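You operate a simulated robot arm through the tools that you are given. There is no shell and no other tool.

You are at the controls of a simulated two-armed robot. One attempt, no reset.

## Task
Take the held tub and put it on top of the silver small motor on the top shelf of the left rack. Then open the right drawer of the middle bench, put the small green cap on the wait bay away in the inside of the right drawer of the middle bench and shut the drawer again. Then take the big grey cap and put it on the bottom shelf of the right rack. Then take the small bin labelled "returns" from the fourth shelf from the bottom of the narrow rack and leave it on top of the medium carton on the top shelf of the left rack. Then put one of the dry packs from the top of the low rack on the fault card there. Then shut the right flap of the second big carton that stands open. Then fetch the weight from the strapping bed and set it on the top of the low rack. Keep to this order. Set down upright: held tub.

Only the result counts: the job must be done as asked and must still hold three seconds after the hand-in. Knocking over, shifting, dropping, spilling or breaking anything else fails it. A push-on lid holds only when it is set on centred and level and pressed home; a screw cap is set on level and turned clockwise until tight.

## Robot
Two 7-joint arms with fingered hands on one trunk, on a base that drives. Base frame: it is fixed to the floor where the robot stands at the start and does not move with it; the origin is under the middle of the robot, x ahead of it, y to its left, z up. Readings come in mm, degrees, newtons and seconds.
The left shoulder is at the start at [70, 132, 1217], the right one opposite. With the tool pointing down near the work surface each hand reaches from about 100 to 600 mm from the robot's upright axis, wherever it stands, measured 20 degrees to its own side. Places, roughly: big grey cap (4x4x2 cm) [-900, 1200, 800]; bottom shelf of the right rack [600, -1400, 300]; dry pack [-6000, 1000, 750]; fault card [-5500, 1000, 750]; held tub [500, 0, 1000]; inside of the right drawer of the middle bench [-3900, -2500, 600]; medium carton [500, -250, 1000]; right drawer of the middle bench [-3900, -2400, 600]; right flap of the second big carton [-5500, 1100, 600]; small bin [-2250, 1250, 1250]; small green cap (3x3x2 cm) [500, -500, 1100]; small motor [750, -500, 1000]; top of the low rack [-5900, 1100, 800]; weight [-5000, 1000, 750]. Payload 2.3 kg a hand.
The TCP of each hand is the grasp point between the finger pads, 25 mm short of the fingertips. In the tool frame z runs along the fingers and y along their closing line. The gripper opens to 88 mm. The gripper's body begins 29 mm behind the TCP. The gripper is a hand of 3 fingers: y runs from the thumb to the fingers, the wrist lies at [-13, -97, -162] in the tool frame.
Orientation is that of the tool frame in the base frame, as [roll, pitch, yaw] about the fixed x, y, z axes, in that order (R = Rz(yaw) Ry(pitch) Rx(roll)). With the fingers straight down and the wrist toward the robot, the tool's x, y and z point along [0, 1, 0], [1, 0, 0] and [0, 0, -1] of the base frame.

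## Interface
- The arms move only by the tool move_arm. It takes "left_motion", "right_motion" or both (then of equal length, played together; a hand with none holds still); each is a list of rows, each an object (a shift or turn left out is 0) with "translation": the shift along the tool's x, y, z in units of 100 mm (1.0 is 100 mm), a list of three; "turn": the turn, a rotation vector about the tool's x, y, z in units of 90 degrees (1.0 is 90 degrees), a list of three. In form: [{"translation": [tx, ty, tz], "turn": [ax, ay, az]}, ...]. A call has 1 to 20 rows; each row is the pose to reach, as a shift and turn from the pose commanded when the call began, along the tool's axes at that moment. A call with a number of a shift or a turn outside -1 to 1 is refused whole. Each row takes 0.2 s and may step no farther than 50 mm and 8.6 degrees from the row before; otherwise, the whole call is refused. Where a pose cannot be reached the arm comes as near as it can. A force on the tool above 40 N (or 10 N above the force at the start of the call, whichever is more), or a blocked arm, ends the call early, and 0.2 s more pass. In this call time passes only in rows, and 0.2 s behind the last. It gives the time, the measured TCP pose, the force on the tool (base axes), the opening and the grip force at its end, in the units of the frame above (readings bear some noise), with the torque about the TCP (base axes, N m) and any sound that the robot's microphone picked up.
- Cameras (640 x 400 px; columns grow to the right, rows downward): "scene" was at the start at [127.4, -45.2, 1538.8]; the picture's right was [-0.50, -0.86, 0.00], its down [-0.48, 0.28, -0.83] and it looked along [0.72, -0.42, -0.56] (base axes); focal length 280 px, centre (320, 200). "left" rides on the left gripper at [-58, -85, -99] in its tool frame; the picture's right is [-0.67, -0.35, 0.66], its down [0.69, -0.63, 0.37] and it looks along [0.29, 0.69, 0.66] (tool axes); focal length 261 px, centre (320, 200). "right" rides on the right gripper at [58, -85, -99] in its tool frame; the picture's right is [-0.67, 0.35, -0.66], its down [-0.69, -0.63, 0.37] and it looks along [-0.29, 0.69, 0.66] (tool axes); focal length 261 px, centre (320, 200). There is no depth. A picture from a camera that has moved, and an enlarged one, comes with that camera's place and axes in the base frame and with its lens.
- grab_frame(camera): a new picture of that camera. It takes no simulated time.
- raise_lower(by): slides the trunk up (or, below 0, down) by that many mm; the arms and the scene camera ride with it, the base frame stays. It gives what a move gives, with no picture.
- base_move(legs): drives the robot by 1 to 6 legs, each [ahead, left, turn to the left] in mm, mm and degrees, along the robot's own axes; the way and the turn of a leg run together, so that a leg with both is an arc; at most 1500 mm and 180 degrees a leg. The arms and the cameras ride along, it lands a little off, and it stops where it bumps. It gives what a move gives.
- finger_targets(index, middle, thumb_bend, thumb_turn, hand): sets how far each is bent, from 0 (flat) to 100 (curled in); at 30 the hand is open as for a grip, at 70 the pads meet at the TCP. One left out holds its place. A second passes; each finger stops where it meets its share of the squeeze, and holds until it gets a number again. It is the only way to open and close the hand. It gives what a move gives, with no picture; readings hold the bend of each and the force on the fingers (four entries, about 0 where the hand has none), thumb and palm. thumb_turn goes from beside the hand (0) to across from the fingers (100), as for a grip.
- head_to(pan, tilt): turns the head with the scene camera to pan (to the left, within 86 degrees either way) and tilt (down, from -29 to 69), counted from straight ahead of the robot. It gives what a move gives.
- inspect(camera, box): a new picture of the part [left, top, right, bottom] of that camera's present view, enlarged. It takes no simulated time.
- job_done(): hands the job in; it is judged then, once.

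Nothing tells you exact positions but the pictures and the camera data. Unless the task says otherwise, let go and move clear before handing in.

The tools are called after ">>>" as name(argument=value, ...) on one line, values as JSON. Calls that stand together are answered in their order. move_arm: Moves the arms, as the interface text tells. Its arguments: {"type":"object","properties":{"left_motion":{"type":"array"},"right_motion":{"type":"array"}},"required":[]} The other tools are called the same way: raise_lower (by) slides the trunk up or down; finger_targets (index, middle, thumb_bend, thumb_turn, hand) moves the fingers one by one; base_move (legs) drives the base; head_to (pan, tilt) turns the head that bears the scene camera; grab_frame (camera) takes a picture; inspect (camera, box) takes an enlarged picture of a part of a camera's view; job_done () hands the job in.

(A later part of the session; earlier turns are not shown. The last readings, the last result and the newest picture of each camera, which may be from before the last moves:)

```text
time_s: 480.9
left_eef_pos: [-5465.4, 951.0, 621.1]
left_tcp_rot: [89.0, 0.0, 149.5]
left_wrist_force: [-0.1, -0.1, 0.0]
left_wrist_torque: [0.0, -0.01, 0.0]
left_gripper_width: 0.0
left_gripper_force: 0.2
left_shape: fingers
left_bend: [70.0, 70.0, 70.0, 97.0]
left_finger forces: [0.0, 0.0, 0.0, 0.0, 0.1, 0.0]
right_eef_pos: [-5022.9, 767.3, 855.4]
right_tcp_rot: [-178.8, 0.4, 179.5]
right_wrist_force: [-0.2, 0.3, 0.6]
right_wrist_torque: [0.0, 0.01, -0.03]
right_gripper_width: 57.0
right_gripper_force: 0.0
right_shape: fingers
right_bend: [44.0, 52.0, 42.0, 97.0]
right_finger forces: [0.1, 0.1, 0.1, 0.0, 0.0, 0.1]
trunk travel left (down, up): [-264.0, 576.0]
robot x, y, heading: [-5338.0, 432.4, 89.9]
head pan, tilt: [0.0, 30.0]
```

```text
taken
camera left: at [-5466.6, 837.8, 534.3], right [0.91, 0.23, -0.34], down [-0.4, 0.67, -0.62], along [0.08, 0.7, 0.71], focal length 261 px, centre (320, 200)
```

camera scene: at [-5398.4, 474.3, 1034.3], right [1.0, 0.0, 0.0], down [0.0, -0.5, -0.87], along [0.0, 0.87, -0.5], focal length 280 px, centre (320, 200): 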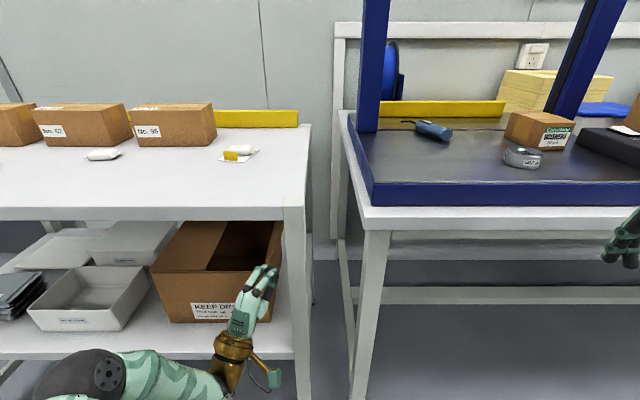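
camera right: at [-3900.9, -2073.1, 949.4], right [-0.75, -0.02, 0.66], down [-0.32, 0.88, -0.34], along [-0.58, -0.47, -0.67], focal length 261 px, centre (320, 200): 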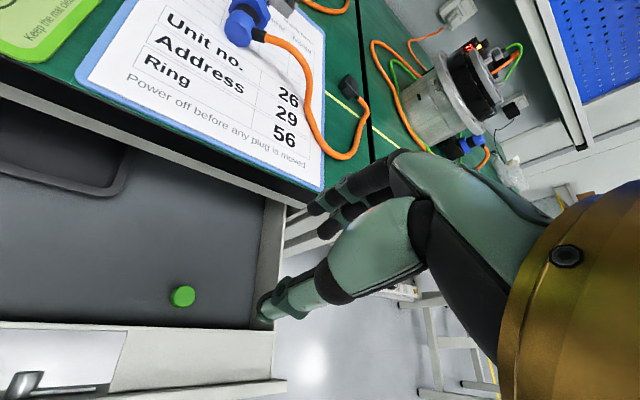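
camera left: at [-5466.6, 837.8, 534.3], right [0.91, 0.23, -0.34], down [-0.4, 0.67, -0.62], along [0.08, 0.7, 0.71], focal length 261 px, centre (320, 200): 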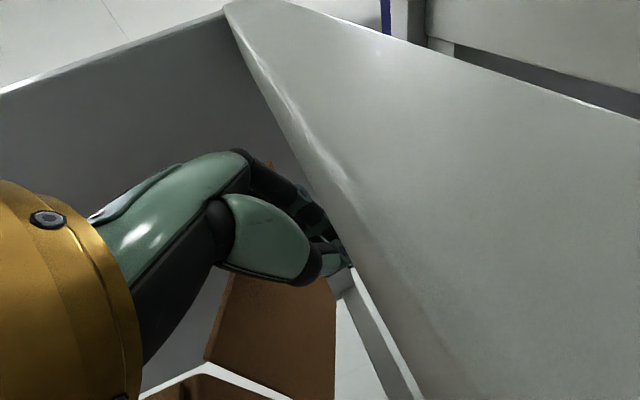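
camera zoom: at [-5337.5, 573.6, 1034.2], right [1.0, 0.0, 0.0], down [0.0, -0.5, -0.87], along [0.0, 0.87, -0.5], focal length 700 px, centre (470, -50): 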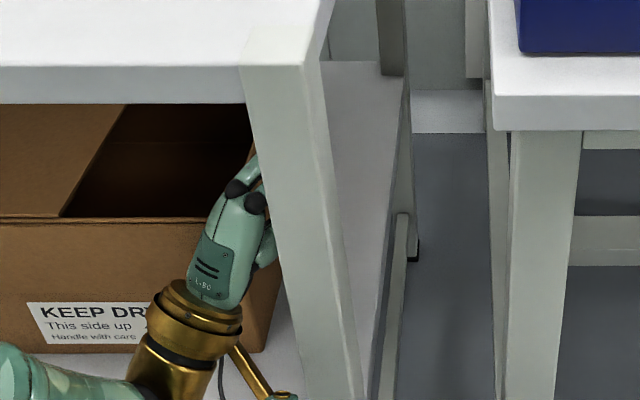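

The closed hand is now on the outer side of the flap without contact. I sweep left in small rows to swing it over.

>>> move_arm(left_motion=[{"translation": [0.103, 0.014, -0.072]}, {"translation": [0.205, 0.028, -0.144]}, {"translation": [0.308, 0.041, -0.216]}, {"translation": [0.41, 0.055, -0.288]}, {"translation": [0.513, 0.07, -0.36]}, {"translation": [0.616, 0.083, -0.432]}, {"translation": [0.718, 0.097, -0.504]}, {"translation": [0.82, 0.11, -0.576]}])

>>> inspect(camera="scene", box=[150, 220, 330, 380])

>>> grab_frame(camera="left")

```text
time_s: 482.7
left_eef_pos: [-5567.4, 941.4, 631.0]
left_tcp_rot: [88.9, 0.0, 149.6]
left_wrist_force: [-0.1, 0.1, -0.8]
left_wrist_torque: [0.01, 0.02, -0.03]
left_gripper_width: 0.0
left_gripper_force: 0.1
left_shape: fingers
left_bend: [70.0, 70.0, 70.0, 97.0]
left_finger forces: [0.1, 0.0, 0.1, 0.0, 0.0, 0.0]
right_eef_pos: [-5022.5, 768.4, 854.5]
right_tcp_rot: [-178.9, 0.5, 179.4]
right_wrist_force: [-0.3, 0.8, 0.5]
right_wrist_torque: [-0.02, 0.0, -0.03]
right_gripper_width: 56.7
right_gripper_force: 0.1
right_shape: fingers
right_bend: [44.0, 52.0, 42.0, 97.0]
right_finger forces: [0.1, 0.0, 0.0, 0.0, 0.0, 0.1]
trunk travel left (down, up): [-264.0, 576.0]
robot x, y, heading: [-5339.0, 432.7, 89.7]
head pan, tilt: [0.0, 30.0]
```

```text
2.50 times, centred on (240, 300) of scene
camera zoom: at [-5337.9, 573.2, 1034.3], right [1.0, 0.0, 0.0], down [0.0, -0.5, -0.87], along [0.0, 0.87, -0.5], focal length 700 px, centre (520, -50)
```

zoom: 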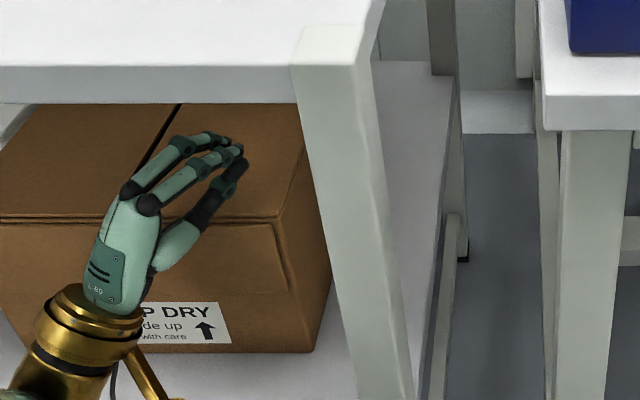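

```text
taken
camera left: at [-5567.1, 828.5, 543.7], right [0.91, 0.23, -0.34], down [-0.4, 0.67, -0.62], along [0.08, 0.7, 0.71], focal length 261 px, centre (320, 200)
```

left: 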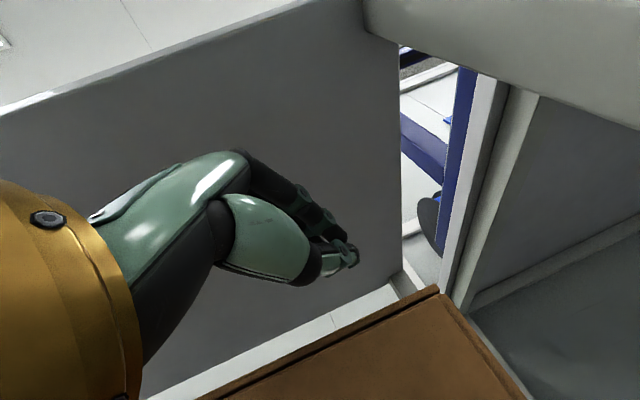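

The flap swung over and lies shut. I back out and check it from the front.

>>> base_move(legs=[[-250, 0, 0]])

>>> inspect(camera="scene", box=[160, 180, 340, 330])

>>> grab_frame(camera="scene")

```text
time_s: 484.5
left_eef_pos: [-5566.4, 693.2, 631.5]
left_tcp_rot: [88.8, 0.0, 149.5]
left_wrist_force: [-0.9, 1.2, -0.6]
left_wrist_torque: [-0.02, 0.02, -0.01]
left_gripper_width: 0.0
left_gripper_force: 0.1
left_shape: fingers
left_bend: [70.0, 70.0, 70.0, 97.0]
left_finger forces: [0.1, 0.0, 0.0, 0.1, 0.0, 0.1]
right_eef_pos: [-5026.5, 519.3, 855.5]
right_tcp_rot: [-178.9, 0.4, 179.6]
right_wrist_force: [-0.1, 0.1, -0.3]
right_wrist_torque: [0.04, 0.01, -0.03]
right_gripper_width: 56.6
right_gripper_force: 0.1
right_shape: fingers
right_bend: [44.0, 52.0, 42.0, 97.0]
right_finger forces: [0.0, 0.0, 0.0, 0.1, 0.0, 0.0]
trunk travel left (down, up): [-264.0, 576.0]
robot x, y, heading: [-5340.6, 182.1, 90.1]
head pan, tilt: [0.0, 30.0]
```

```text
2.67 times, centred on (250, 255) of scene
camera zoom: at [-5338.4, 322.8, 1034.4], right [1.0, 0.0, 0.0], down [0.0, -0.5, -0.87], along [0.0, 0.87, -0.5], focal length 747 px, centre (507, 53)
```

zoom: 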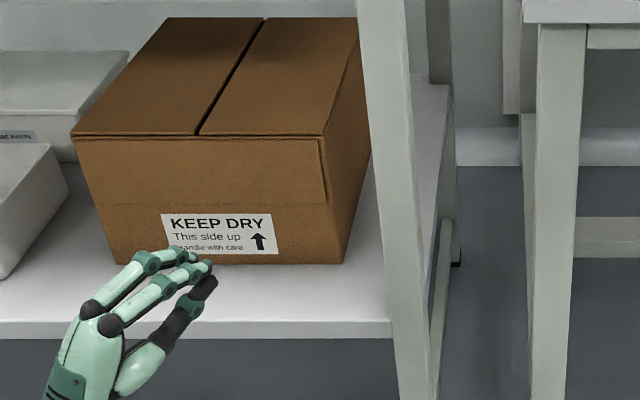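

```text
taken
camera scene: at [-5338.4, 322.8, 1034.4], right [1.0, 0.0, 0.0], down [0.0, -0.5, -0.87], along [0.0, 0.87, -0.5], focal length 280 px, centre (320, 200)
```

scene: 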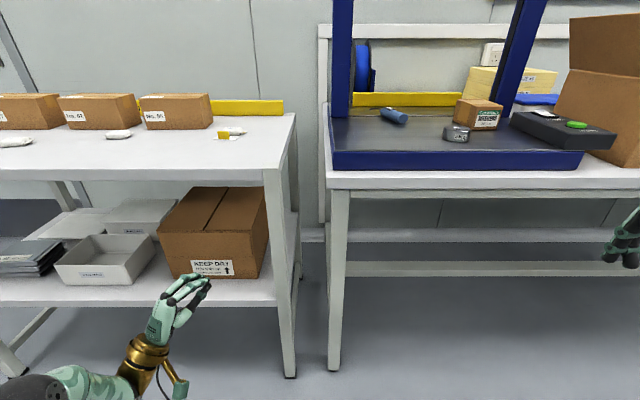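

Both flaps of that carton are now flat. Last: the weight on the strapping bed. I look at it closely.

>>> inspect(camera="scene", box=[420, 90, 520, 160])

>>> raise_lower(by=320)

>>> move_arm(left_motion=[{"translation": [0, 0, 0], "turn": [0.09, 0, 0]}, {"translation": [0, 0.05, 0], "turn": [0.18, 0, 0]}, {"translation": [0, 0.1, 0], "turn": [0.27, 0, 0]}, {"translation": [0, 0.15, 0], "turn": [0.36, 0, 0]}, {"translation": [0, 0.2, 0], "turn": [0.45, 0, 0]}, {"translation": [0, 0.25, 0], "turn": [0.54, 0, 0]}, {"translation": [0, 0.3, 0], "turn": [0.63, 0, 0]}, {"translation": [0, 0.35, 0], "turn": [0.72, 0, 0]}, {"translation": [0, 0.4, 0], "turn": [0.81, 0, 0]}, {"translation": [0, 0.45, 0], "turn": [0.9, 0, 0]}, {"translation": [0, 0.5, 0], "turn": [0.95, 0, 0]}, {"translation": [0, 0.5, 0], "turn": [1.0, 0, 0]}])

>>> move_arm(left_motion=[{"turn": [0, 0, -0.09]}, {"turn": [0, 0, -0.18]}, {"turn": [0, 0, -0.27]}, {"turn": [0, 0, -0.335]}])

>>> grab_frame(camera="scene")

```text
5.71 times, centred on (470, 125) of scene
camera zoom: at [-5338.4, 322.8, 1034.4], right [1.0, 0.0, 0.0], down [0.0, -0.5, -0.87], along [0.0, 0.87, -0.5], focal length 1601 px, centre (-537, 629)
```

zoom: 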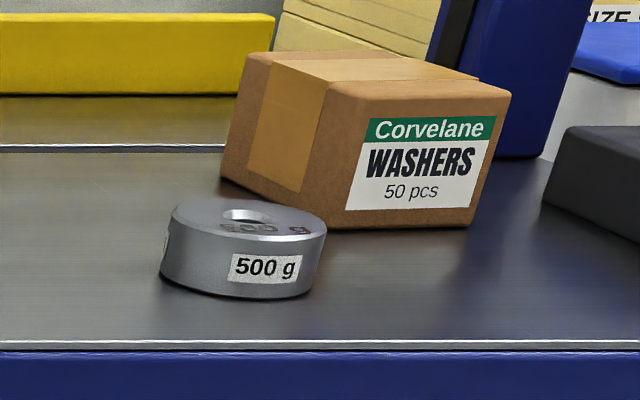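

```text
time_s: 487.7
left_eef_pos: [-5567.6, 691.7, 950.7]
left_tcp_rot: [88.9, 0.0, 149.6]
left_wrist_force: [-0.5, 0.2, 0.2]
left_wrist_torque: [0.02, 0.04, -0.01]
left_gripper_width: 0.3
left_gripper_force: 0.0
left_shape: fingers
left_bend: [70.0, 70.0, 70.0, 97.0]
left_finger forces: [0.0, 0.1, 0.0, 0.0, 0.0, 0.1]
right_eef_pos: [-5023.3, 517.3, 1173.3]
right_tcp_rot: [-178.9, 0.6, 179.4]
right_wrist_force: [0.2, 0.2, 0.7]
right_wrist_torque: [0.02, -0.03, -0.01]
right_gripper_width: 56.8
right_gripper_force: 0.1
right_shape: fingers
right_bend: [44.0, 52.0, 42.0, 97.0]
right_finger forces: [0.1, 0.0, 0.1, 0.1, 0.0, 0.0]
trunk travel left (down, up): [-584.0, 256.0]
robot x, y, heading: [-5343.5, 182.5, 89.8]
head pan, tilt: [0.0, 30.0]
```

```text
time_s: 490.3
left_eef_pos: [-5568.5, 692.2, 1000.9]
left_tcp_rot: [179.0, 0.0, 149.5]
left_wrist_force: [0.5, -0.1, -0.2]
left_wrist_torque: [0.0, -0.01, 0.01]
left_gripper_width: 0.2
left_gripper_force: 0.2
left_shape: fingers
left_bend: [70.0, 70.0, 70.0, 97.0]
left_finger forces: [0.1, 0.0, 0.1, 0.1, 0.0, 0.0]
right_eef_pos: [-5023.7, 518.1, 1174.0]
right_tcp_rot: [-178.8, 0.4, 179.5]
right_wrist_force: [0.0, -0.2, 0.1]
right_wrist_torque: [0.03, 0.0, 0.02]
right_gripper_width: 56.7
right_gripper_force: 0.0
right_shape: fingers
right_bend: [44.0, 52.0, 42.0, 97.0]
right_finger forces: [0.0, 0.1, 0.0, 0.1, 0.0, 0.1]
trunk travel left (down, up): [-584.0, 256.0]
robot x, y, heading: [-5340.8, 179.7, 89.7]
head pan, tilt: [0.0, 30.0]
```

```text
time_s: 491.3
left_eef_pos: [-5567.1, 691.8, 1001.8]
left_tcp_rot: [179.0, 0.7, 179.9]
left_wrist_force: [0.4, 0.0, -0.4]
left_wrist_torque: [0.0, 0.01, -0.01]
left_gripper_width: 0.0
left_gripper_force: 0.0
left_shape: fingers
left_bend: [70.0, 70.0, 70.0, 97.0]
left_finger forces: [0.0, 0.0, 0.1, 0.1, 0.1, 0.0]
right_eef_pos: [-5024.6, 518.4, 1174.6]
right_tcp_rot: [-178.9, 0.4, 179.6]
right_wrist_force: [0.3, -0.4, -0.7]
right_wrist_torque: [0.02, 0.0, -0.01]
right_gripper_width: 56.7
right_gripper_force: 0.0
right_shape: fingers
right_bend: [44.0, 52.0, 42.0, 97.0]
right_finger forces: [0.1, 0.0, 0.0, 0.0, 0.0, 0.0]
trunk travel left (down, up): [-584.0, 256.0]
robot x, y, heading: [-5339.9, 180.6, 89.8]
head pan, tilt: [0.0, 30.0]
```

```text
taken
camera scene: at [-5337.9, 323.1, 1354.3], right [1.0, 0.0, 0.0], down [0.0, -0.5, -0.87], along [0.0, 0.87, -0.5], focal length 280 px, centre (320, 200)
```

scene: 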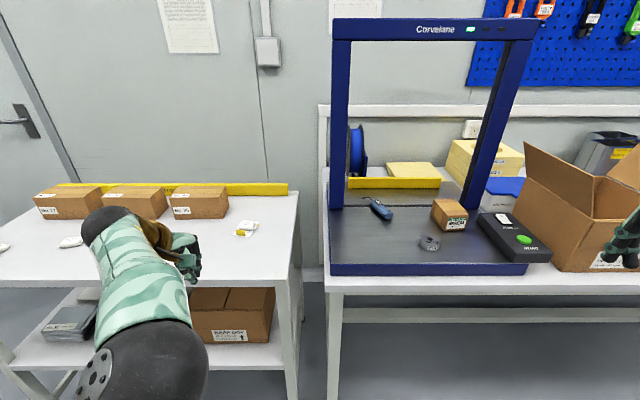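

It is a 500 g disc, about 68 mm wide and 25 mm high, at about (-5018,971), bed z≈826. I open the left hand wide and move over there.

>>> finger_targets(hand="left", index=30, middle=33, thumb_bend=30)

>>> move_arm(left_motion=[{"translation": [-0.25, 0, 0], "turn": [-0.01, 0, 0]}, {"translation": [-0.5, 0, 0], "turn": [-0.01, 0, 0]}, {"translation": [-0.75, 0, 0], "turn": [-0.01, 0, 0]}, {"translation": [-1.0, 0, 0], "turn": [-0.01, 0, 0]}])

>>> base_move(legs=[[0, -449, 0], [240, 0, 0]])

>>> head_to(pan=5, tilt=45)

>>> grab_frame(camera="scene")

>>> grab_frame(camera="left")

```text
time_s: 492.3
left_eef_pos: [-5566.7, 690.5, 1001.0]
left_tcp_rot: [179.0, 0.6, 179.7]
left_wrist_force: [-0.8, -0.6, 1.0]
left_wrist_torque: [-0.02, 0.0, 0.02]
left_gripper_width: 84.3
left_gripper_force: 0.0
left_shape: fingers
left_bend: [30.0, 33.0, 30.0, 97.0]
left_finger forces: [0.0, 0.0, 0.0, 0.0, 0.0, 0.1]
right_eef_pos: [-5024.2, 517.2, 1174.4]
right_tcp_rot: [-178.8, 0.3, 179.6]
right_wrist_force: [0.4, 0.2, 0.2]
right_wrist_torque: [0.0, -0.04, -0.03]
right_gripper_width: 57.0
right_gripper_force: 0.1
right_shape: fingers
right_bend: [44.0, 52.0, 42.0, 97.0]
right_finger forces: [0.0, 0.0, 0.0, 0.0, 0.0, 0.1]
trunk travel left (down, up): [-584.0, 256.0]
robot x, y, heading: [-5339.4, 184.9, 89.9]
head pan, tilt: [0.0, 30.0]
```

```text
time_s: 493.3
left_eef_pos: [-5475.2, 692.1, 1003.0]
left_tcp_rot: [178.2, 1.7, -179.1]
left_wrist_force: [-0.3, 0.8, -0.2]
left_wrist_torque: [0.0, 0.0, -0.04]
left_gripper_width: 84.5
left_gripper_force: 0.1
left_shape: fingers
left_bend: [30.0, 33.0, 30.0, 97.0]
left_finger forces: [0.0, 0.1, 0.0, 0.0, 0.0, 0.0]
right_eef_pos: [-5022.9, 516.8, 1176.2]
right_tcp_rot: [-178.9, 0.4, 179.5]
right_wrist_force: [-0.4, 0.1, 0.0]
right_wrist_torque: [-0.03, 0.0, 0.0]
right_gripper_width: 56.8
right_gripper_force: 0.0
right_shape: fingers
right_bend: [44.0, 52.0, 42.0, 97.0]
right_finger forces: [0.1, 0.0, 0.0, 0.0, 0.0, 0.0]
trunk travel left (down, up): [-584.0, 256.0]
robot x, y, heading: [-5339.6, 181.5, 89.7]
head pan, tilt: [0.0, 30.0]
```

```text
time_s: 497.4
left_eef_pos: [-5026.1, 930.3, 1004.9]
left_tcp_rot: [178.0, 1.9, -179.5]
left_wrist_force: [-0.3, -0.3, -0.5]
left_wrist_torque: [-0.01, 0.02, 0.02]
left_gripper_width: 84.5
left_gripper_force: 0.1
left_shape: fingers
left_bend: [30.0, 33.0, 30.0, 97.0]
left_finger forces: [0.0, 0.1, 0.0, 0.0, 0.1, 0.0]
right_eef_pos: [-4575.9, 756.9, 1175.1]
right_tcp_rot: [-179.0, 0.4, 179.6]
right_wrist_force: [0.1, -0.5, 0.2]
right_wrist_torque: [-0.04, 0.02, 0.05]
right_gripper_width: 56.7
right_gripper_force: 0.1
right_shape: fingers
right_bend: [44.0, 52.0, 42.0, 97.0]
right_finger forces: [0.0, 0.0, 0.1, 0.0, 0.0, 0.1]
trunk travel left (down, up): [-584.0, 256.0]
robot x, y, heading: [-4890.3, 423.1, 90.1]
head pan, tilt: [0.0, 30.0]
```

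```text
time_s: 498.1
left_eef_pos: [-5028.7, 931.6, 1004.3]
left_tcp_rot: [178.0, 2.5, -179.0]
left_wrist_force: [0.8, -0.2, 0.9]
left_wrist_torque: [0.01, -0.02, 0.01]
left_gripper_width: 84.7
left_gripper_force: 0.1
left_shape: fingers
left_bend: [30.0, 33.0, 30.0, 97.0]
left_finger forces: [0.0, 0.1, 0.0, 0.0, 0.0, 0.0]
right_eef_pos: [-4575.6, 758.0, 1174.3]
right_tcp_rot: [-178.8, 0.6, 179.6]
right_wrist_force: [0.8, -0.5, -0.7]
right_wrist_torque: [-0.01, -0.01, 0.04]
right_gripper_width: 56.6
right_gripper_force: 0.2
right_shape: fingers
right_bend: [44.0, 52.0, 42.0, 97.0]
right_finger forces: [0.0, 0.0, 0.1, 0.2, 0.1, 0.1]
trunk travel left (down, up): [-584.0, 256.0]
robot x, y, heading: [-4890.9, 420.6, 90.1]
head pan, tilt: [5.0, 45.0]
```

```text
taken
camera scene: at [-4897.3, 553.5, 1331.7], right [1.0, 0.09, 0.0], down [0.06, -0.7, -0.71], along [-0.06, 0.7, -0.71], focal length 280 px, centre (320, 200)
```

scene: 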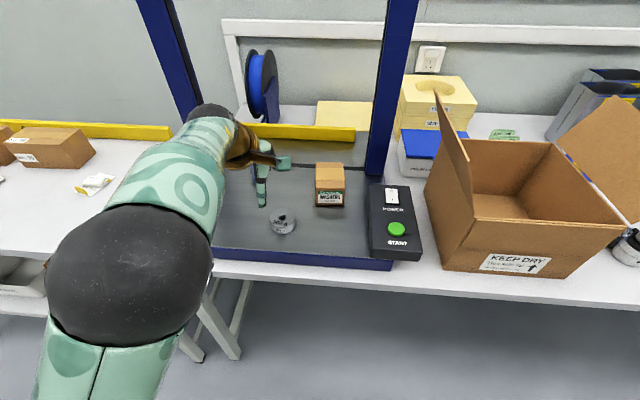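

```text
taken
camera left: at [-4974.2, 843.9, 1102.6], right [0.7, -0.32, -0.64], down [-0.66, -0.63, -0.42], along [-0.27, 0.71, -0.65], focal length 261 px, centre (320, 200)
```

left: 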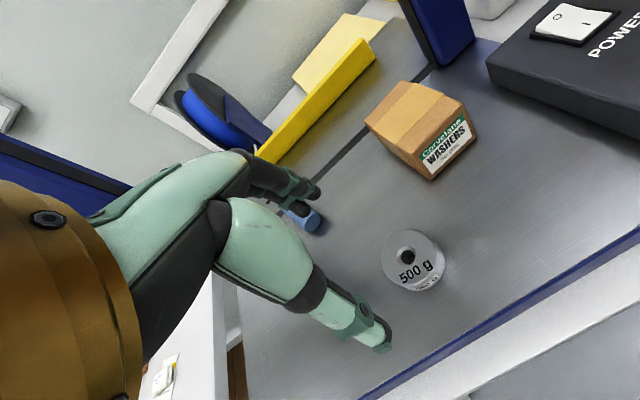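

Weight centre ≈(-5018,967), top ≈852. The hand is tilted about 2°, so I correct that while moving above the weight.

>>> move_arm(left_motion=[{"translation": [-0.05, 0.18, 0.1], "turn": [0.011, 0.014, 0]}, {"translation": [-0.107, 0.36, 0.3], "turn": [0.022, 0.028, 0]}, {"translation": [-0.107, 0.36, 0.6], "turn": [0.022, 0.028, 0]}])

>>> inspect(camera="left", box=[230, 130, 450, 350])

>>> inspect(camera="scene", box=[210, 120, 370, 260])

```text
time_s: 498.9
left_eef_pos: [-5013.5, 968.6, 945.4]
left_tcp_rot: [-179.8, -0.7, -179.4]
left_wrist_force: [-0.1, -0.2, -0.9]
left_wrist_torque: [-0.01, -0.03, 0.01]
left_gripper_width: 84.2
left_gripper_force: 0.0
left_shape: fingers
left_bend: [30.0, 33.0, 30.0, 97.0]
left_finger forces: [0.0, 0.0, 0.1, 0.0, 0.1, 0.0]
right_eef_pos: [-4576.4, 757.5, 1174.6]
right_tcp_rot: [-178.9, 0.4, 179.6]
right_wrist_force: [0.3, -0.2, 0.6]
right_wrist_torque: [-0.02, 0.0, 0.02]
right_gripper_width: 56.9
right_gripper_force: 0.0
right_shape: fingers
right_bend: [44.0, 52.0, 42.0, 97.0]
right_finger forces: [0.0, 0.0, 0.0, 0.0, 0.0, 0.1]
trunk travel left (down, up): [-584.0, 256.0]
robot x, y, heading: [-4892.6, 420.6, 90.1]
head pan, tilt: [5.0, 45.0]
```

```text
1.82 times, centred on (340, 240) of left
camera zoom: at [-4955.3, 884.8, 1042.9], right [0.67, -0.34, -0.66], down [-0.68, -0.64, -0.36], along [-0.3, 0.69, -0.66], focal length 474 px, centre (284, 127)
```

zoom: 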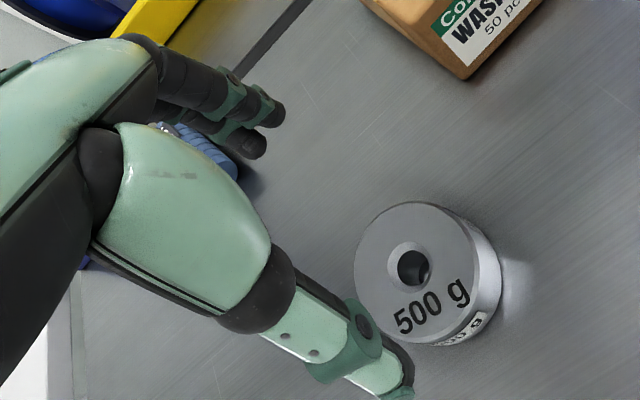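

```text
2.86 times, centred on (290, 190) of scene
camera zoom: at [-4897.4, 553.0, 1331.7], right [1.0, 0.09, 0.0], down [0.06, -0.7, -0.71], along [-0.06, 0.7, -0.71], focal length 800 px, centre (406, 229)
```

zoom: 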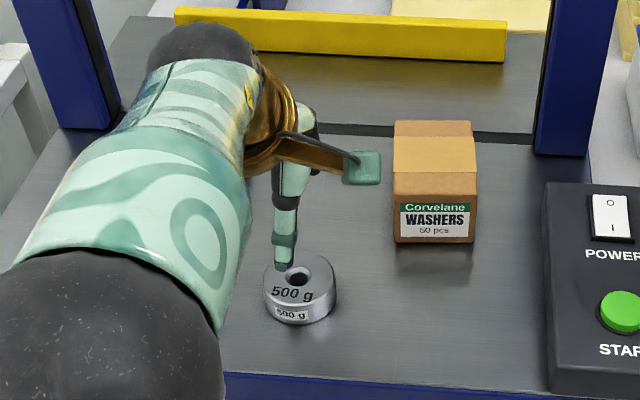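

>>> move_arm(left_motion=[{"translation": [0.03, -0.01, 0.2]}, {"translation": [0.06, -0.02, 0.4]}, {"translation": [0.06, -0.02, 0.58]}])

>>> inspect(camera="left", box=[230, 130, 450, 350])

>>> inspect(camera="scene", box=[210, 120, 370, 260])

```text
time_s: 499.7
left_eef_pos: [-5022.3, 967.1, 886.3]
left_tcp_rot: [-179.9, -0.7, -179.4]
left_wrist_force: [-0.5, 1.0, 0.0]
left_wrist_torque: [-0.03, 0.06, -0.01]
left_gripper_width: 84.3
left_gripper_force: 0.1
left_shape: fingers
left_bend: [30.0, 33.0, 30.0, 97.0]
left_finger forces: [0.0, 0.0, 0.0, 0.1, 0.0, 0.0]
right_eef_pos: [-4576.8, 757.8, 1174.2]
right_tcp_rot: [-178.9, 0.4, 179.6]
right_wrist_force: [-0.6, -0.8, 0.3]
right_wrist_torque: [0.02, -0.01, -0.01]
right_gripper_width: 56.7
right_gripper_force: 0.0
right_shape: fingers
right_bend: [44.0, 52.0, 42.0, 97.0]
right_finger forces: [0.0, 0.0, 0.0, 0.0, 0.1, 0.0]
trunk travel left (down, up): [-584.0, 256.0]
robot x, y, heading: [-4889.9, 422.2, 89.9]
head pan, tilt: [5.0, 45.0]
```

```text
1.82 times, centred on (340, 240) of left
camera zoom: at [-4962.4, 882.8, 984.8], right [0.67, -0.34, -0.66], down [-0.68, -0.64, -0.36], along [-0.3, 0.69, -0.66], focal length 474 px, centre (284, 127)
```

zoom: 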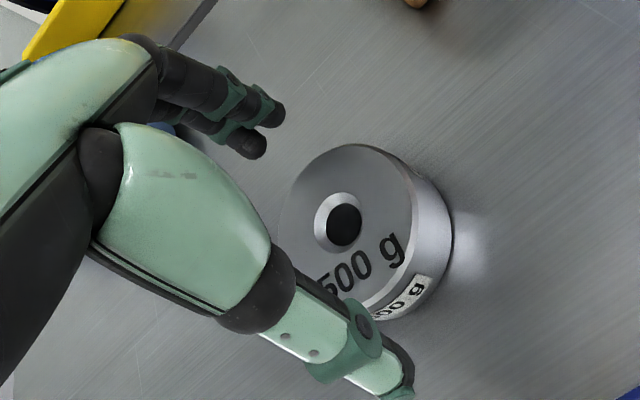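

```text
2.86 times, centred on (290, 190) of scene
camera zoom: at [-4897.3, 553.6, 1331.7], right [1.0, 0.09, 0.0], down [0.06, -0.7, -0.71], along [-0.06, 0.7, -0.71], focal length 800 px, centre (406, 229)
```

zoom: 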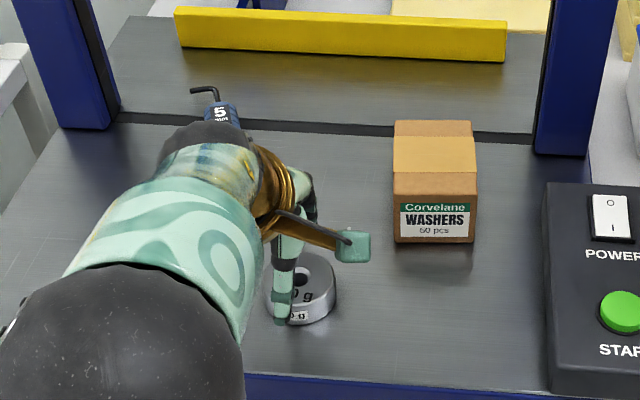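

Centred within 2 mm. I lower to the bed and close.

>>> move_arm(left_motion=[{"translation": [-0.01, -0.01, 0.1]}, {"translation": [-0.01, -0.01, 0.2]}, {"translation": [-0.01, -0.01, 0.26]}])

>>> move_arm(left_motion=[{"translation": [0, 0, 0.02]}, {"translation": [0, 0, 0.04]}])

>>> inspect(camera="left", box=[230, 130, 450, 350])

```text
time_s: 500.5
left_eef_pos: [-5019.6, 966.4, 861.6]
left_tcp_rot: [-179.9, -0.7, -179.4]
left_wrist_force: [-0.2, 0.1, 0.5]
left_wrist_torque: [-0.04, -0.02, 0.02]
left_gripper_width: 84.4
left_gripper_force: 0.0
left_shape: fingers
left_bend: [30.0, 33.0, 30.0, 97.0]
left_finger forces: [0.1, 0.0, 0.0, 0.1, 0.1, 0.0]
right_eef_pos: [-4575.3, 757.5, 1173.6]
right_tcp_rot: [-178.8, 0.5, 179.6]
right_wrist_force: [1.3, -0.3, -1.1]
right_wrist_torque: [0.0, 0.03, -0.02]
right_gripper_width: 56.7
right_gripper_force: 0.0
right_shape: fingers
right_bend: [44.0, 52.0, 42.0, 97.0]
right_finger forces: [0.0, 0.1, 0.0, 0.1, 0.1, 0.1]
trunk travel left (down, up): [-584.0, 256.0]
robot x, y, heading: [-4887.1, 421.9, 89.9]
head pan, tilt: [5.0, 45.0]
```

```text
time_s: 501.1
left_eef_pos: [-5020.4, 966.1, 856.7]
left_tcp_rot: [-179.9, -0.6, -179.3]
left_wrist_force: [-0.1, -0.7, 0.8]
left_wrist_torque: [-0.01, -0.02, -0.02]
left_gripper_width: 84.7
left_gripper_force: 0.1
left_shape: fingers
left_bend: [30.0, 33.0, 30.0, 97.0]
left_finger forces: [0.0, 0.0, 0.1, 0.0, 0.0, 0.0]
right_eef_pos: [-4575.6, 758.0, 1175.2]
right_tcp_rot: [-179.0, 0.3, 179.6]
right_wrist_force: [0.4, 0.4, 0.3]
right_wrist_torque: [0.01, 0.02, -0.01]
right_gripper_width: 56.9
right_gripper_force: 0.0
right_shape: fingers
right_bend: [44.0, 52.0, 42.0, 97.0]
right_finger forces: [0.0, 0.0, 0.1, 0.0, 0.0, 0.1]
trunk travel left (down, up): [-584.0, 256.0]
robot x, y, heading: [-4890.8, 418.7, 90.0]
head pan, tilt: [5.0, 45.0]
```

```text
1.82 times, centred on (340, 240) of left
camera zoom: at [-4960.6, 881.7, 955.5], right [0.67, -0.34, -0.66], down [-0.68, -0.64, -0.36], along [-0.3, 0.69, -0.66], focal length 474 px, centre (284, 127)
```

zoom: 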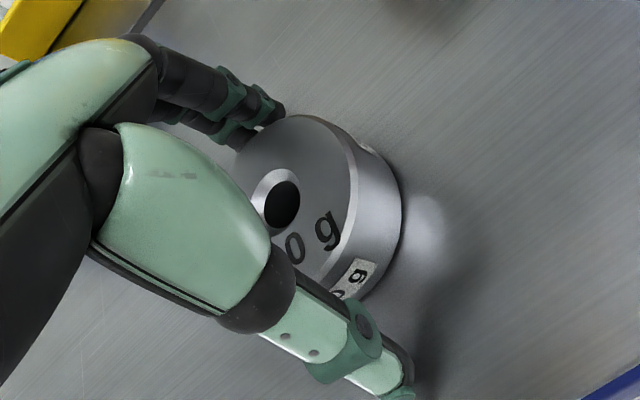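

>>> finger_targets(hand="left", index=50, middle=56, thumb_bend=52)

>>> inspect(camera="left", box=[230, 130, 450, 350])

```text
time_s: 502.1
left_eef_pos: [-5019.7, 966.0, 859.6]
left_tcp_rot: [179.7, -0.7, -179.4]
left_wrist_force: [-0.3, 7.3, 15.7]
left_wrist_torque: [0.8, 0.18, 0.0]
left_gripper_width: 52.8
left_gripper_force: 14.9
left_shape: fingers
left_bend: [45.0, 47.0, 47.0, 97.0]
left_finger forces: [5.6, 18.5, 0.0, 0.0, 5.5, 0.0]
right_eef_pos: [-4575.8, 756.5, 1173.4]
right_tcp_rot: [-179.1, 0.4, 179.6]
right_wrist_force: [-0.2, -0.4, -0.4]
right_wrist_torque: [0.0, 0.03, 0.0]
right_gripper_width: 56.8
right_gripper_force: 0.1
right_shape: fingers
right_bend: [44.0, 52.0, 42.0, 97.0]
right_finger forces: [0.1, 0.1, 0.0, 0.0, 0.0, 0.0]
trunk travel left (down, up): [-584.0, 256.0]
robot x, y, heading: [-4893.3, 422.2, 90.1]
head pan, tilt: [5.0, 45.0]
```

```text
1.82 times, centred on (340, 240) of left
camera zoom: at [-4960.1, 880.7, 957.1], right [0.67, -0.34, -0.66], down [-0.68, -0.64, -0.36], along [-0.3, 0.69, -0.65], focal length 474 px, centre (284, 127)
```

zoom: 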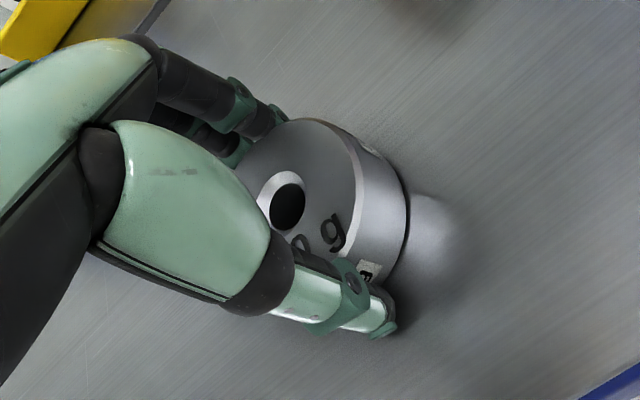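

All three touch; the middle finger also presses the bed. I raise 3 mm and squeeze harder.

>>> move_arm(left_motion=[{"translation": [0, 0, -0.04]}])

>>> finger_targets(hand="left", index=66, middle=72, thumb_bend=68)

>>> inspect(camera="left", box=[230, 130, 450, 350])

```text
time_s: 502.5
left_eef_pos: [-5019.4, 965.7, 859.8]
left_tcp_rot: [-179.7, -0.7, -179.4]
left_wrist_force: [-0.8, 2.4, 3.3]
left_wrist_torque: [0.33, 0.05, -0.03]
left_gripper_width: 52.9
left_gripper_force: 10.5
left_shape: fingers
left_bend: [45.0, 48.0, 47.0, 97.0]
left_finger forces: [4.3, 9.7, 0.0, 0.0, 7.0, 0.1]
right_eef_pos: [-4576.5, 758.4, 1173.9]
right_tcp_rot: [-178.8, 0.4, 179.6]
right_wrist_force: [-0.2, 0.6, 0.6]
right_wrist_torque: [-0.01, -0.04, 0.01]
right_gripper_width: 56.5
right_gripper_force: 0.0
right_shape: fingers
right_bend: [44.0, 52.0, 42.0, 97.0]
right_finger forces: [0.1, 0.0, 0.0, 0.1, 0.0, 0.1]
trunk travel left (down, up): [-584.0, 256.0]
robot x, y, heading: [-4892.3, 420.8, 89.8]
head pan, tilt: [5.0, 45.0]
```

```text
time_s: 503.5
left_eef_pos: [-5019.4, 966.2, 861.0]
left_tcp_rot: [-179.8, -0.6, -179.4]
left_wrist_force: [-0.2, -0.4, 0.7]
left_wrist_torque: [0.04, 0.03, 0.0]
left_gripper_width: 50.0
left_gripper_force: 21.2
left_shape: fingers
left_bend: [47.0, 52.0, 49.0, 96.0]
left_finger forces: [12.7, 7.3, 0.2, 0.0, 20.7, 0.0]
right_eef_pos: [-4576.1, 760.0, 1174.7]
right_tcp_rot: [-178.8, 0.4, 179.7]
right_wrist_force: [0.1, 0.3, 0.5]
right_wrist_torque: [0.0, 0.04, 0.01]
right_gripper_width: 56.9
right_gripper_force: 0.1
right_shape: fingers
right_bend: [44.0, 52.0, 42.0, 97.0]
right_finger forces: [0.1, 0.0, 0.0, 0.0, 0.0, 0.0]
trunk travel left (down, up): [-584.0, 256.0]
robot x, y, heading: [-4889.0, 420.6, 90.0]
head pan, tilt: [5.0, 45.0]
```

```text
1.82 times, centred on (340, 240) of left
camera zoom: at [-4960.6, 882.0, 959.2], right [0.67, -0.34, -0.66], down [-0.68, -0.64, -0.36], along [-0.3, 0.69, -0.66], focal length 474 px, centre (284, 127)
```

zoom: 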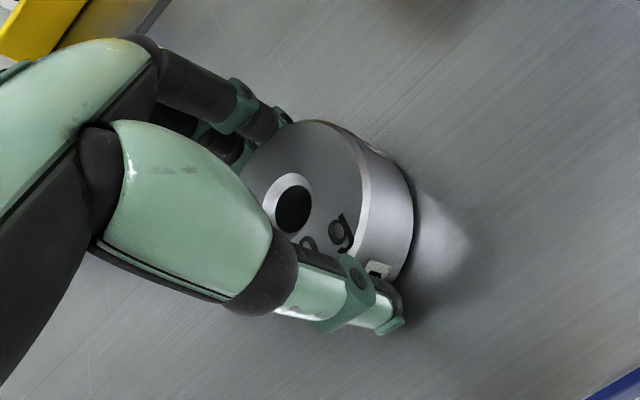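

Balanced 20 N grip. I lift 12 mm to test.

>>> move_arm(left_motion=[{"translation": [0, 0, -0.04]}, {"translation": [0, 0, -0.08]}, {"translation": [0, 0, -0.12]}])

>>> inspect(camera="left", box=[230, 130, 450, 350])

>>> inspect(camera="scene", box=[210, 120, 370, 260])

```text
time_s: 504.3
left_eef_pos: [-5019.2, 967.7, 871.8]
left_tcp_rot: [-179.7, -0.6, -179.3]
left_wrist_force: [0.6, -0.3, -4.4]
left_wrist_torque: [-0.02, 0.02, 0.03]
left_gripper_width: 50.0
left_gripper_force: 19.7
left_shape: fingers
left_bend: [47.0, 52.0, 49.0, 96.0]
left_finger forces: [13.0, 6.9, 0.0, 0.0, 20.0, 0.0]
right_eef_pos: [-4575.9, 759.8, 1173.3]
right_tcp_rot: [-178.8, 0.5, 179.6]
right_wrist_force: [-0.5, -0.8, -1.2]
right_wrist_torque: [-0.03, -0.01, -0.02]
right_gripper_width: 56.6
right_gripper_force: 0.0
right_shape: fingers
right_bend: [44.0, 52.0, 42.0, 97.0]
right_finger forces: [0.0, 0.0, 0.0, 0.0, 0.1, 0.0]
trunk travel left (down, up): [-584.0, 256.0]
robot x, y, heading: [-4888.2, 423.8, 89.7]
head pan, tilt: [5.0, 45.0]
```

```text
1.82 times, centred on (340, 240) of left
camera zoom: at [-4960.6, 882.8, 971.0], right [0.67, -0.34, -0.66], down [-0.68, -0.64, -0.36], along [-0.3, 0.69, -0.66], focal length 474 px, centre (284, 127)
```

zoom: 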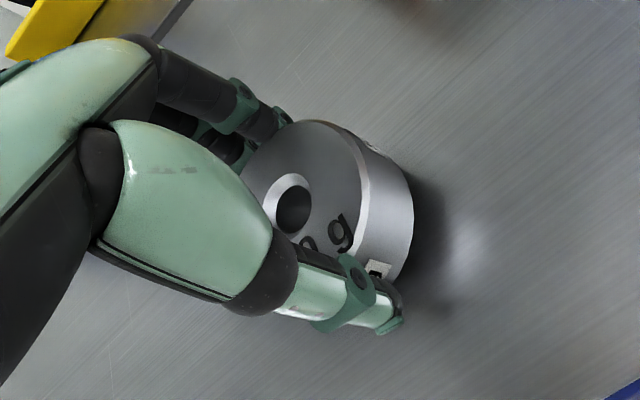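

```text
2.86 times, centred on (290, 190) of scene
camera zoom: at [-4897.6, 554.7, 1331.5], right [1.0, 0.09, 0.0], down [0.06, -0.71, -0.71], along [-0.06, 0.7, -0.71], focal length 800 px, centre (406, 229)
```

zoom: 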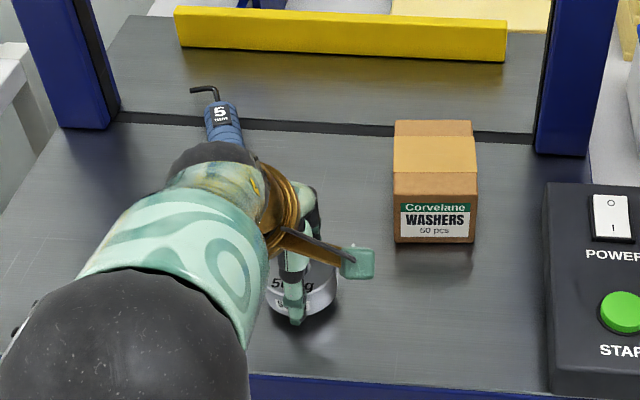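

The weight comes up (4.4 N on the wrist). I raise it a bit more and strafe left over the low rack's free front-right corner.

>>> move_arm(left_motion=[{"translation": [0, 0, -0.1]}, {"translation": [0, 0, -0.25]}, {"translation": [0, 0, -0.4]}])

>>> base_move(legs=[[-30, 250, 0], [0, 262, 0]])

>>> grab_frame(camera="scene")

>>> grab_frame(camera="left")

```text
time_s: 505.1
left_eef_pos: [-5018.9, 966.0, 911.9]
left_tcp_rot: [-179.9, -0.5, -179.4]
left_wrist_force: [-0.1, 0.1, -4.5]
left_wrist_torque: [0.0, -0.01, 0.04]
left_gripper_width: 49.5
left_gripper_force: 19.9
left_shape: fingers
left_bend: [47.0, 52.0, 49.0, 96.0]
left_finger forces: [12.8, 6.9, 0.0, 0.0, 20.0, 0.1]
right_eef_pos: [-4575.5, 759.0, 1175.1]
right_tcp_rot: [-178.8, 0.5, 179.7]
right_wrist_force: [-0.4, -0.1, -0.2]
right_wrist_torque: [0.02, -0.01, -0.03]
right_gripper_width: 56.8
right_gripper_force: 0.0
right_shape: fingers
right_bend: [44.0, 52.0, 42.0, 97.0]
right_finger forces: [0.0, 0.1, 0.1, 0.0, 0.0, 0.0]
trunk travel left (down, up): [-584.0, 256.0]
robot x, y, heading: [-4891.7, 420.5, 90.0]
head pan, tilt: [5.0, 45.0]
```

```text
time_s: 508.4
left_eef_pos: [-5528.8, 937.2, 912.2]
left_tcp_rot: [-179.7, -0.7, -179.4]
left_wrist_force: [-0.1, 0.4, -5.2]
left_wrist_torque: [0.03, -0.02, -0.06]
left_gripper_width: 49.7
left_gripper_force: 19.4
left_shape: fingers
left_bend: [47.0, 52.0, 49.0, 96.0]
left_finger forces: [12.7, 6.9, 0.0, 0.0, 20.0, 0.1]
right_eef_pos: [-5085.6, 730.1, 1174.3]
right_tcp_rot: [-178.8, 0.5, 179.6]
right_wrist_force: [0.1, 0.8, -0.3]
right_wrist_torque: [-0.01, 0.0, 0.0]
right_gripper_width: 56.8
right_gripper_force: 0.1
right_shape: fingers
right_bend: [44.0, 52.0, 42.0, 97.0]
right_finger forces: [0.0, 0.0, 0.1, 0.1, 0.0, 0.0]
trunk travel left (down, up): [-584.0, 256.0]
robot x, y, heading: [-5400.1, 392.5, 90.2]
head pan, tilt: [5.0, 45.0]
```

```text
taken
camera scene: at [-5407.6, 524.9, 1331.5], right [1.0, 0.09, 0.0], down [0.06, -0.71, -0.71], along [-0.06, 0.7, -0.71], focal length 280 px, centre (320, 200)
```

scene: 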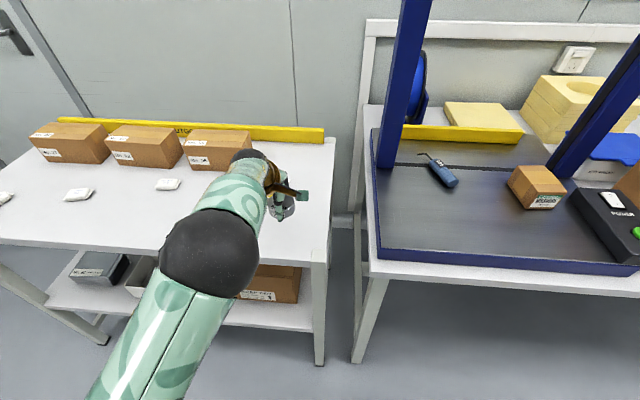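

```text
taken
camera left: at [-5470.5, 852.3, 1010.7], right [0.67, -0.34, -0.66], down [-0.68, -0.64, -0.36], along [-0.3, 0.69, -0.66], focal length 261 px, centre (320, 200)
```

left: 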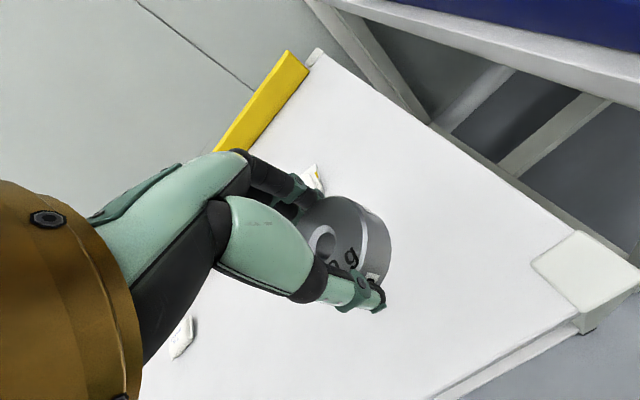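

The free corner is below. I lower the weight.

>>> move_arm(left_motion=[{"translation": [0, 0, 0.2]}, {"translation": [0, 0, 0.4]}, {"translation": [0, 0, 0.58]}])

>>> move_arm(left_motion=[{"translation": [0, 0, 0.03]}, {"translation": [0, 0, 0.06]}, {"translation": [0, 0, 0.09]}])

>>> inspect(camera="scene", box=[210, 130, 350, 260])

```text
time_s: 509.2
left_eef_pos: [-5530.4, 937.2, 853.9]
left_tcp_rot: [-179.8, -0.6, -179.4]
left_wrist_force: [0.6, -0.2, -4.6]
left_wrist_torque: [0.03, 0.02, 0.01]
left_gripper_width: 49.2
left_gripper_force: 19.6
left_shape: fingers
left_bend: [47.0, 52.0, 50.0, 96.0]
left_finger forces: [12.7, 7.1, 0.0, 0.0, 19.9, 0.1]
right_eef_pos: [-5088.0, 729.6, 1174.5]
right_tcp_rot: [-178.8, 0.5, 179.6]
right_wrist_force: [0.5, 0.5, 0.5]
right_wrist_torque: [-0.06, -0.03, -0.01]
right_gripper_width: 56.8
right_gripper_force: 0.0
right_shape: fingers
right_bend: [44.0, 52.0, 42.0, 97.0]
right_finger forces: [0.0, 0.1, 0.0, 0.0, 0.0, 0.0]
trunk travel left (down, up): [-584.0, 256.0]
robot x, y, heading: [-5399.7, 392.2, 90.0]
head pan, tilt: [5.0, 45.0]
```

```text
time_s: 510.1
left_eef_pos: [-5532.0, 937.1, 844.7]
left_tcp_rot: [-179.7, -0.5, -179.3]
left_wrist_force: [-0.4, 1.0, -5.1]
left_wrist_torque: [0.0, 0.0, 0.0]
left_gripper_width: 49.7
left_gripper_force: 19.5
left_shape: fingers
left_bend: [47.0, 52.0, 50.0, 96.0]
left_finger forces: [12.9, 7.1, 0.0, 0.1, 19.9, 0.1]
right_eef_pos: [-5088.9, 729.5, 1174.1]
right_tcp_rot: [-178.8, 0.5, 179.7]
right_wrist_force: [0.7, -0.5, 0.5]
right_wrist_torque: [0.01, 0.0, 0.0]
right_gripper_width: 56.6
right_gripper_force: 0.1
right_shape: fingers
right_bend: [44.0, 52.0, 42.0, 97.0]
right_finger forces: [0.0, 0.1, 0.0, 0.0, 0.0, 0.1]
trunk travel left (down, up): [-584.0, 256.0]
robot x, y, heading: [-5404.9, 391.6, 89.9]
head pan, tilt: [5.0, 45.0]
```

```text
3.08 times, centred on (280, 195) of scene
camera zoom: at [-5408.9, 524.9, 1331.5], right [1.0, 0.09, 0.0], down [0.06, -0.71, -0.71], along [-0.06, 0.7, -0.71], focal length 862 px, centre (443, 215)
```

zoom: 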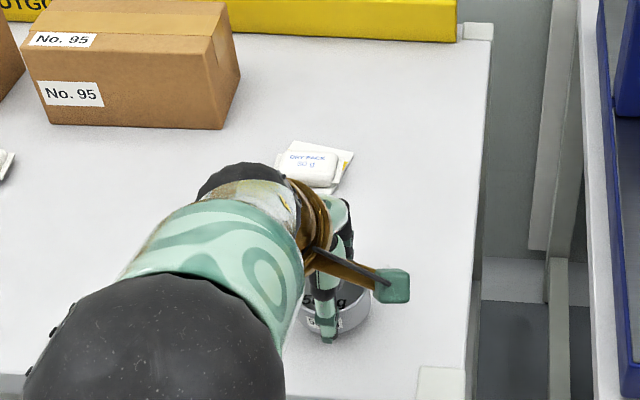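

>>> move_arm(left_motion=[{"translation": [0, 0, 0.02]}, {"translation": [0, 0, 0.04]}])

>>> move_arm(left_motion=[{"translation": [0, 0, 0.015]}, {"translation": [0, 0, 0.03]}])

```text
time_s: 510.6
left_eef_pos: [-5531.2, 937.5, 841.6]
left_tcp_rot: [-179.7, -0.6, -179.4]
left_wrist_force: [0.7, 0.7, -4.8]
left_wrist_torque: [-0.01, -0.01, -0.01]
left_gripper_width: 49.9
left_gripper_force: 19.6
left_shape: fingers
left_bend: [47.0, 52.0, 50.0, 96.0]
left_finger forces: [12.8, 7.0, 0.0, 0.0, 19.9, 0.0]
right_eef_pos: [-5088.2, 729.1, 1174.9]
right_tcp_rot: [-178.9, 0.6, 179.7]
right_wrist_force: [0.9, -0.5, 0.7]
right_wrist_torque: [0.0, -0.02, 0.02]
right_gripper_width: 56.9
right_gripper_force: 0.1
right_shape: fingers
right_bend: [44.0, 52.0, 42.0, 97.0]
right_finger forces: [0.1, 0.0, 0.0, 0.1, 0.0, 0.0]
trunk travel left (down, up): [-584.0, 256.0]
robot x, y, heading: [-5402.6, 389.8, 90.1]
head pan, tilt: [5.0, 45.0]
```

```text
time_s: 511.2
left_eef_pos: [-5530.6, 937.4, 837.8]
left_tcp_rot: [-179.8, -0.6, -179.5]
left_wrist_force: [0.0, -0.1, -5.0]
left_wrist_torque: [-0.02, 0.01, 0.01]
left_gripper_width: 49.8
left_gripper_force: 20.2
left_shape: fingers
left_bend: [47.0, 52.0, 50.0, 96.0]
left_finger forces: [12.9, 7.0, 0.0, 0.0, 19.9, 0.0]
right_eef_pos: [-5086.9, 729.8, 1174.1]
right_tcp_rot: [-178.8, 0.5, 179.6]
right_wrist_force: [0.6, -0.4, 0.6]
right_wrist_torque: [0.01, -0.01, 0.01]
right_gripper_width: 56.4
right_gripper_force: 0.1
right_shape: fingers
right_bend: [44.0, 52.0, 42.0, 97.0]
right_finger forces: [0.0, 0.0, 0.1, 0.0, 0.0, 0.1]
trunk travel left (down, up): [-584.0, 256.0]
robot x, y, heading: [-5402.5, 395.9, 90.0]
head pan, tilt: [5.0, 45.0]
```

>>> move_arm(left_motion=[{"translation": [0, 0, 0.015]}, {"translation": [0, 0, 0.03]}])

>>> move_arm(left_motion=[{"translation": [0, 0, 0.015]}, {"translation": [0, 0, 0.025]}])

```text
time_s: 511.9
left_eef_pos: [-5530.9, 936.5, 835.6]
left_tcp_rot: [-179.8, -0.6, -179.4]
left_wrist_force: [0.6, 0.0, -4.4]
left_wrist_torque: [-0.01, 0.01, -0.02]
left_gripper_width: 50.0
left_gripper_force: 19.7
left_shape: fingers
left_bend: [47.0, 52.0, 50.0, 96.0]
left_finger forces: [12.8, 7.0, 0.0, 0.1, 19.8, 0.0]
right_eef_pos: [-5088.3, 729.1, 1173.6]
right_tcp_rot: [-178.8, 0.6, 179.7]
right_wrist_force: [-0.1, -0.6, 0.5]
right_wrist_torque: [0.01, -0.01, -0.02]
right_gripper_width: 56.8
right_gripper_force: 0.0
right_shape: fingers
right_bend: [44.0, 52.0, 42.0, 97.0]
right_finger forces: [0.0, 0.0, 0.0, 0.1, 0.1, 0.0]
trunk travel left (down, up): [-584.0, 256.0]
robot x, y, heading: [-5400.8, 392.3, 90.2]
head pan, tilt: [5.0, 45.0]
```

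```text
time_s: 512.5
left_eef_pos: [-5532.5, 936.1, 831.7]
left_tcp_rot: [-179.7, -0.7, -179.5]
left_wrist_force: [0.5, 0.3, -4.9]
left_wrist_torque: [-0.01, 0.01, 0.03]
left_gripper_width: 49.6
left_gripper_force: 19.7
left_shape: fingers
left_bend: [47.0, 52.0, 50.0, 96.0]
left_finger forces: [12.8, 7.0, 0.0, 0.0, 19.8, 0.0]
right_eef_pos: [-5087.7, 729.2, 1173.5]
right_tcp_rot: [-178.9, 0.6, 179.6]
right_wrist_force: [-0.4, -0.2, 0.2]
right_wrist_torque: [0.0, 0.01, -0.01]
right_gripper_width: 56.6
right_gripper_force: 0.1
right_shape: fingers
right_bend: [44.0, 52.0, 42.0, 97.0]
right_finger forces: [0.0, 0.1, 0.0, 0.0, 0.0, 0.0]
trunk travel left (down, up): [-584.0, 256.0]
robot x, y, heading: [-5403.6, 391.0, 89.8]
head pan, tilt: [5.0, 45.0]
```

>>> move_arm(left_motion=[{"translation": [0, 0, 0.015]}, {"translation": [0, 0, 0.03]}])

>>> inspect(camera="left", box=[230, 130, 450, 350])

```text
time_s: 513.0
left_eef_pos: [-5531.0, 937.1, 830.1]
left_tcp_rot: [-179.8, -0.6, -179.4]
left_wrist_force: [-0.1, 0.0, -1.4]
left_wrist_torque: [0.05, 0.09, -0.02]
left_gripper_width: 49.5
left_gripper_force: 20.4
left_shape: fingers
left_bend: [47.0, 52.0, 50.0, 96.0]
left_finger forces: [12.9, 8.3, 0.1, 0.1, 20.3, 0.0]
right_eef_pos: [-5087.7, 729.1, 1174.0]
right_tcp_rot: [-178.9, 0.4, 179.5]
right_wrist_force: [0.3, 0.1, -0.3]
right_wrist_torque: [-0.01, -0.03, -0.01]
right_gripper_width: 56.7
right_gripper_force: 0.0
right_shape: fingers
right_bend: [44.0, 52.0, 42.0, 97.0]
right_finger forces: [0.0, 0.1, 0.1, 0.0, 0.0, 0.0]
trunk travel left (down, up): [-584.0, 256.0]
robot x, y, heading: [-5398.3, 391.2, 90.1]
head pan, tilt: [5.0, 45.0]
```

```text
1.82 times, centred on (340, 240) of left
camera zoom: at [-5472.0, 851.8, 929.0], right [0.67, -0.34, -0.66], down [-0.68, -0.64, -0.36], along [-0.3, 0.69, -0.66], focal length 474 px, centre (284, 127)
```

zoom: 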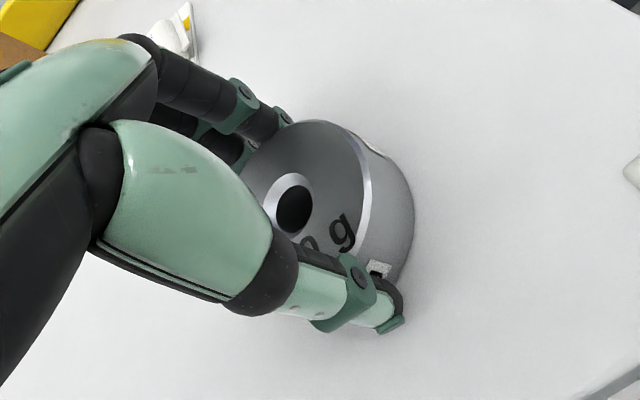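

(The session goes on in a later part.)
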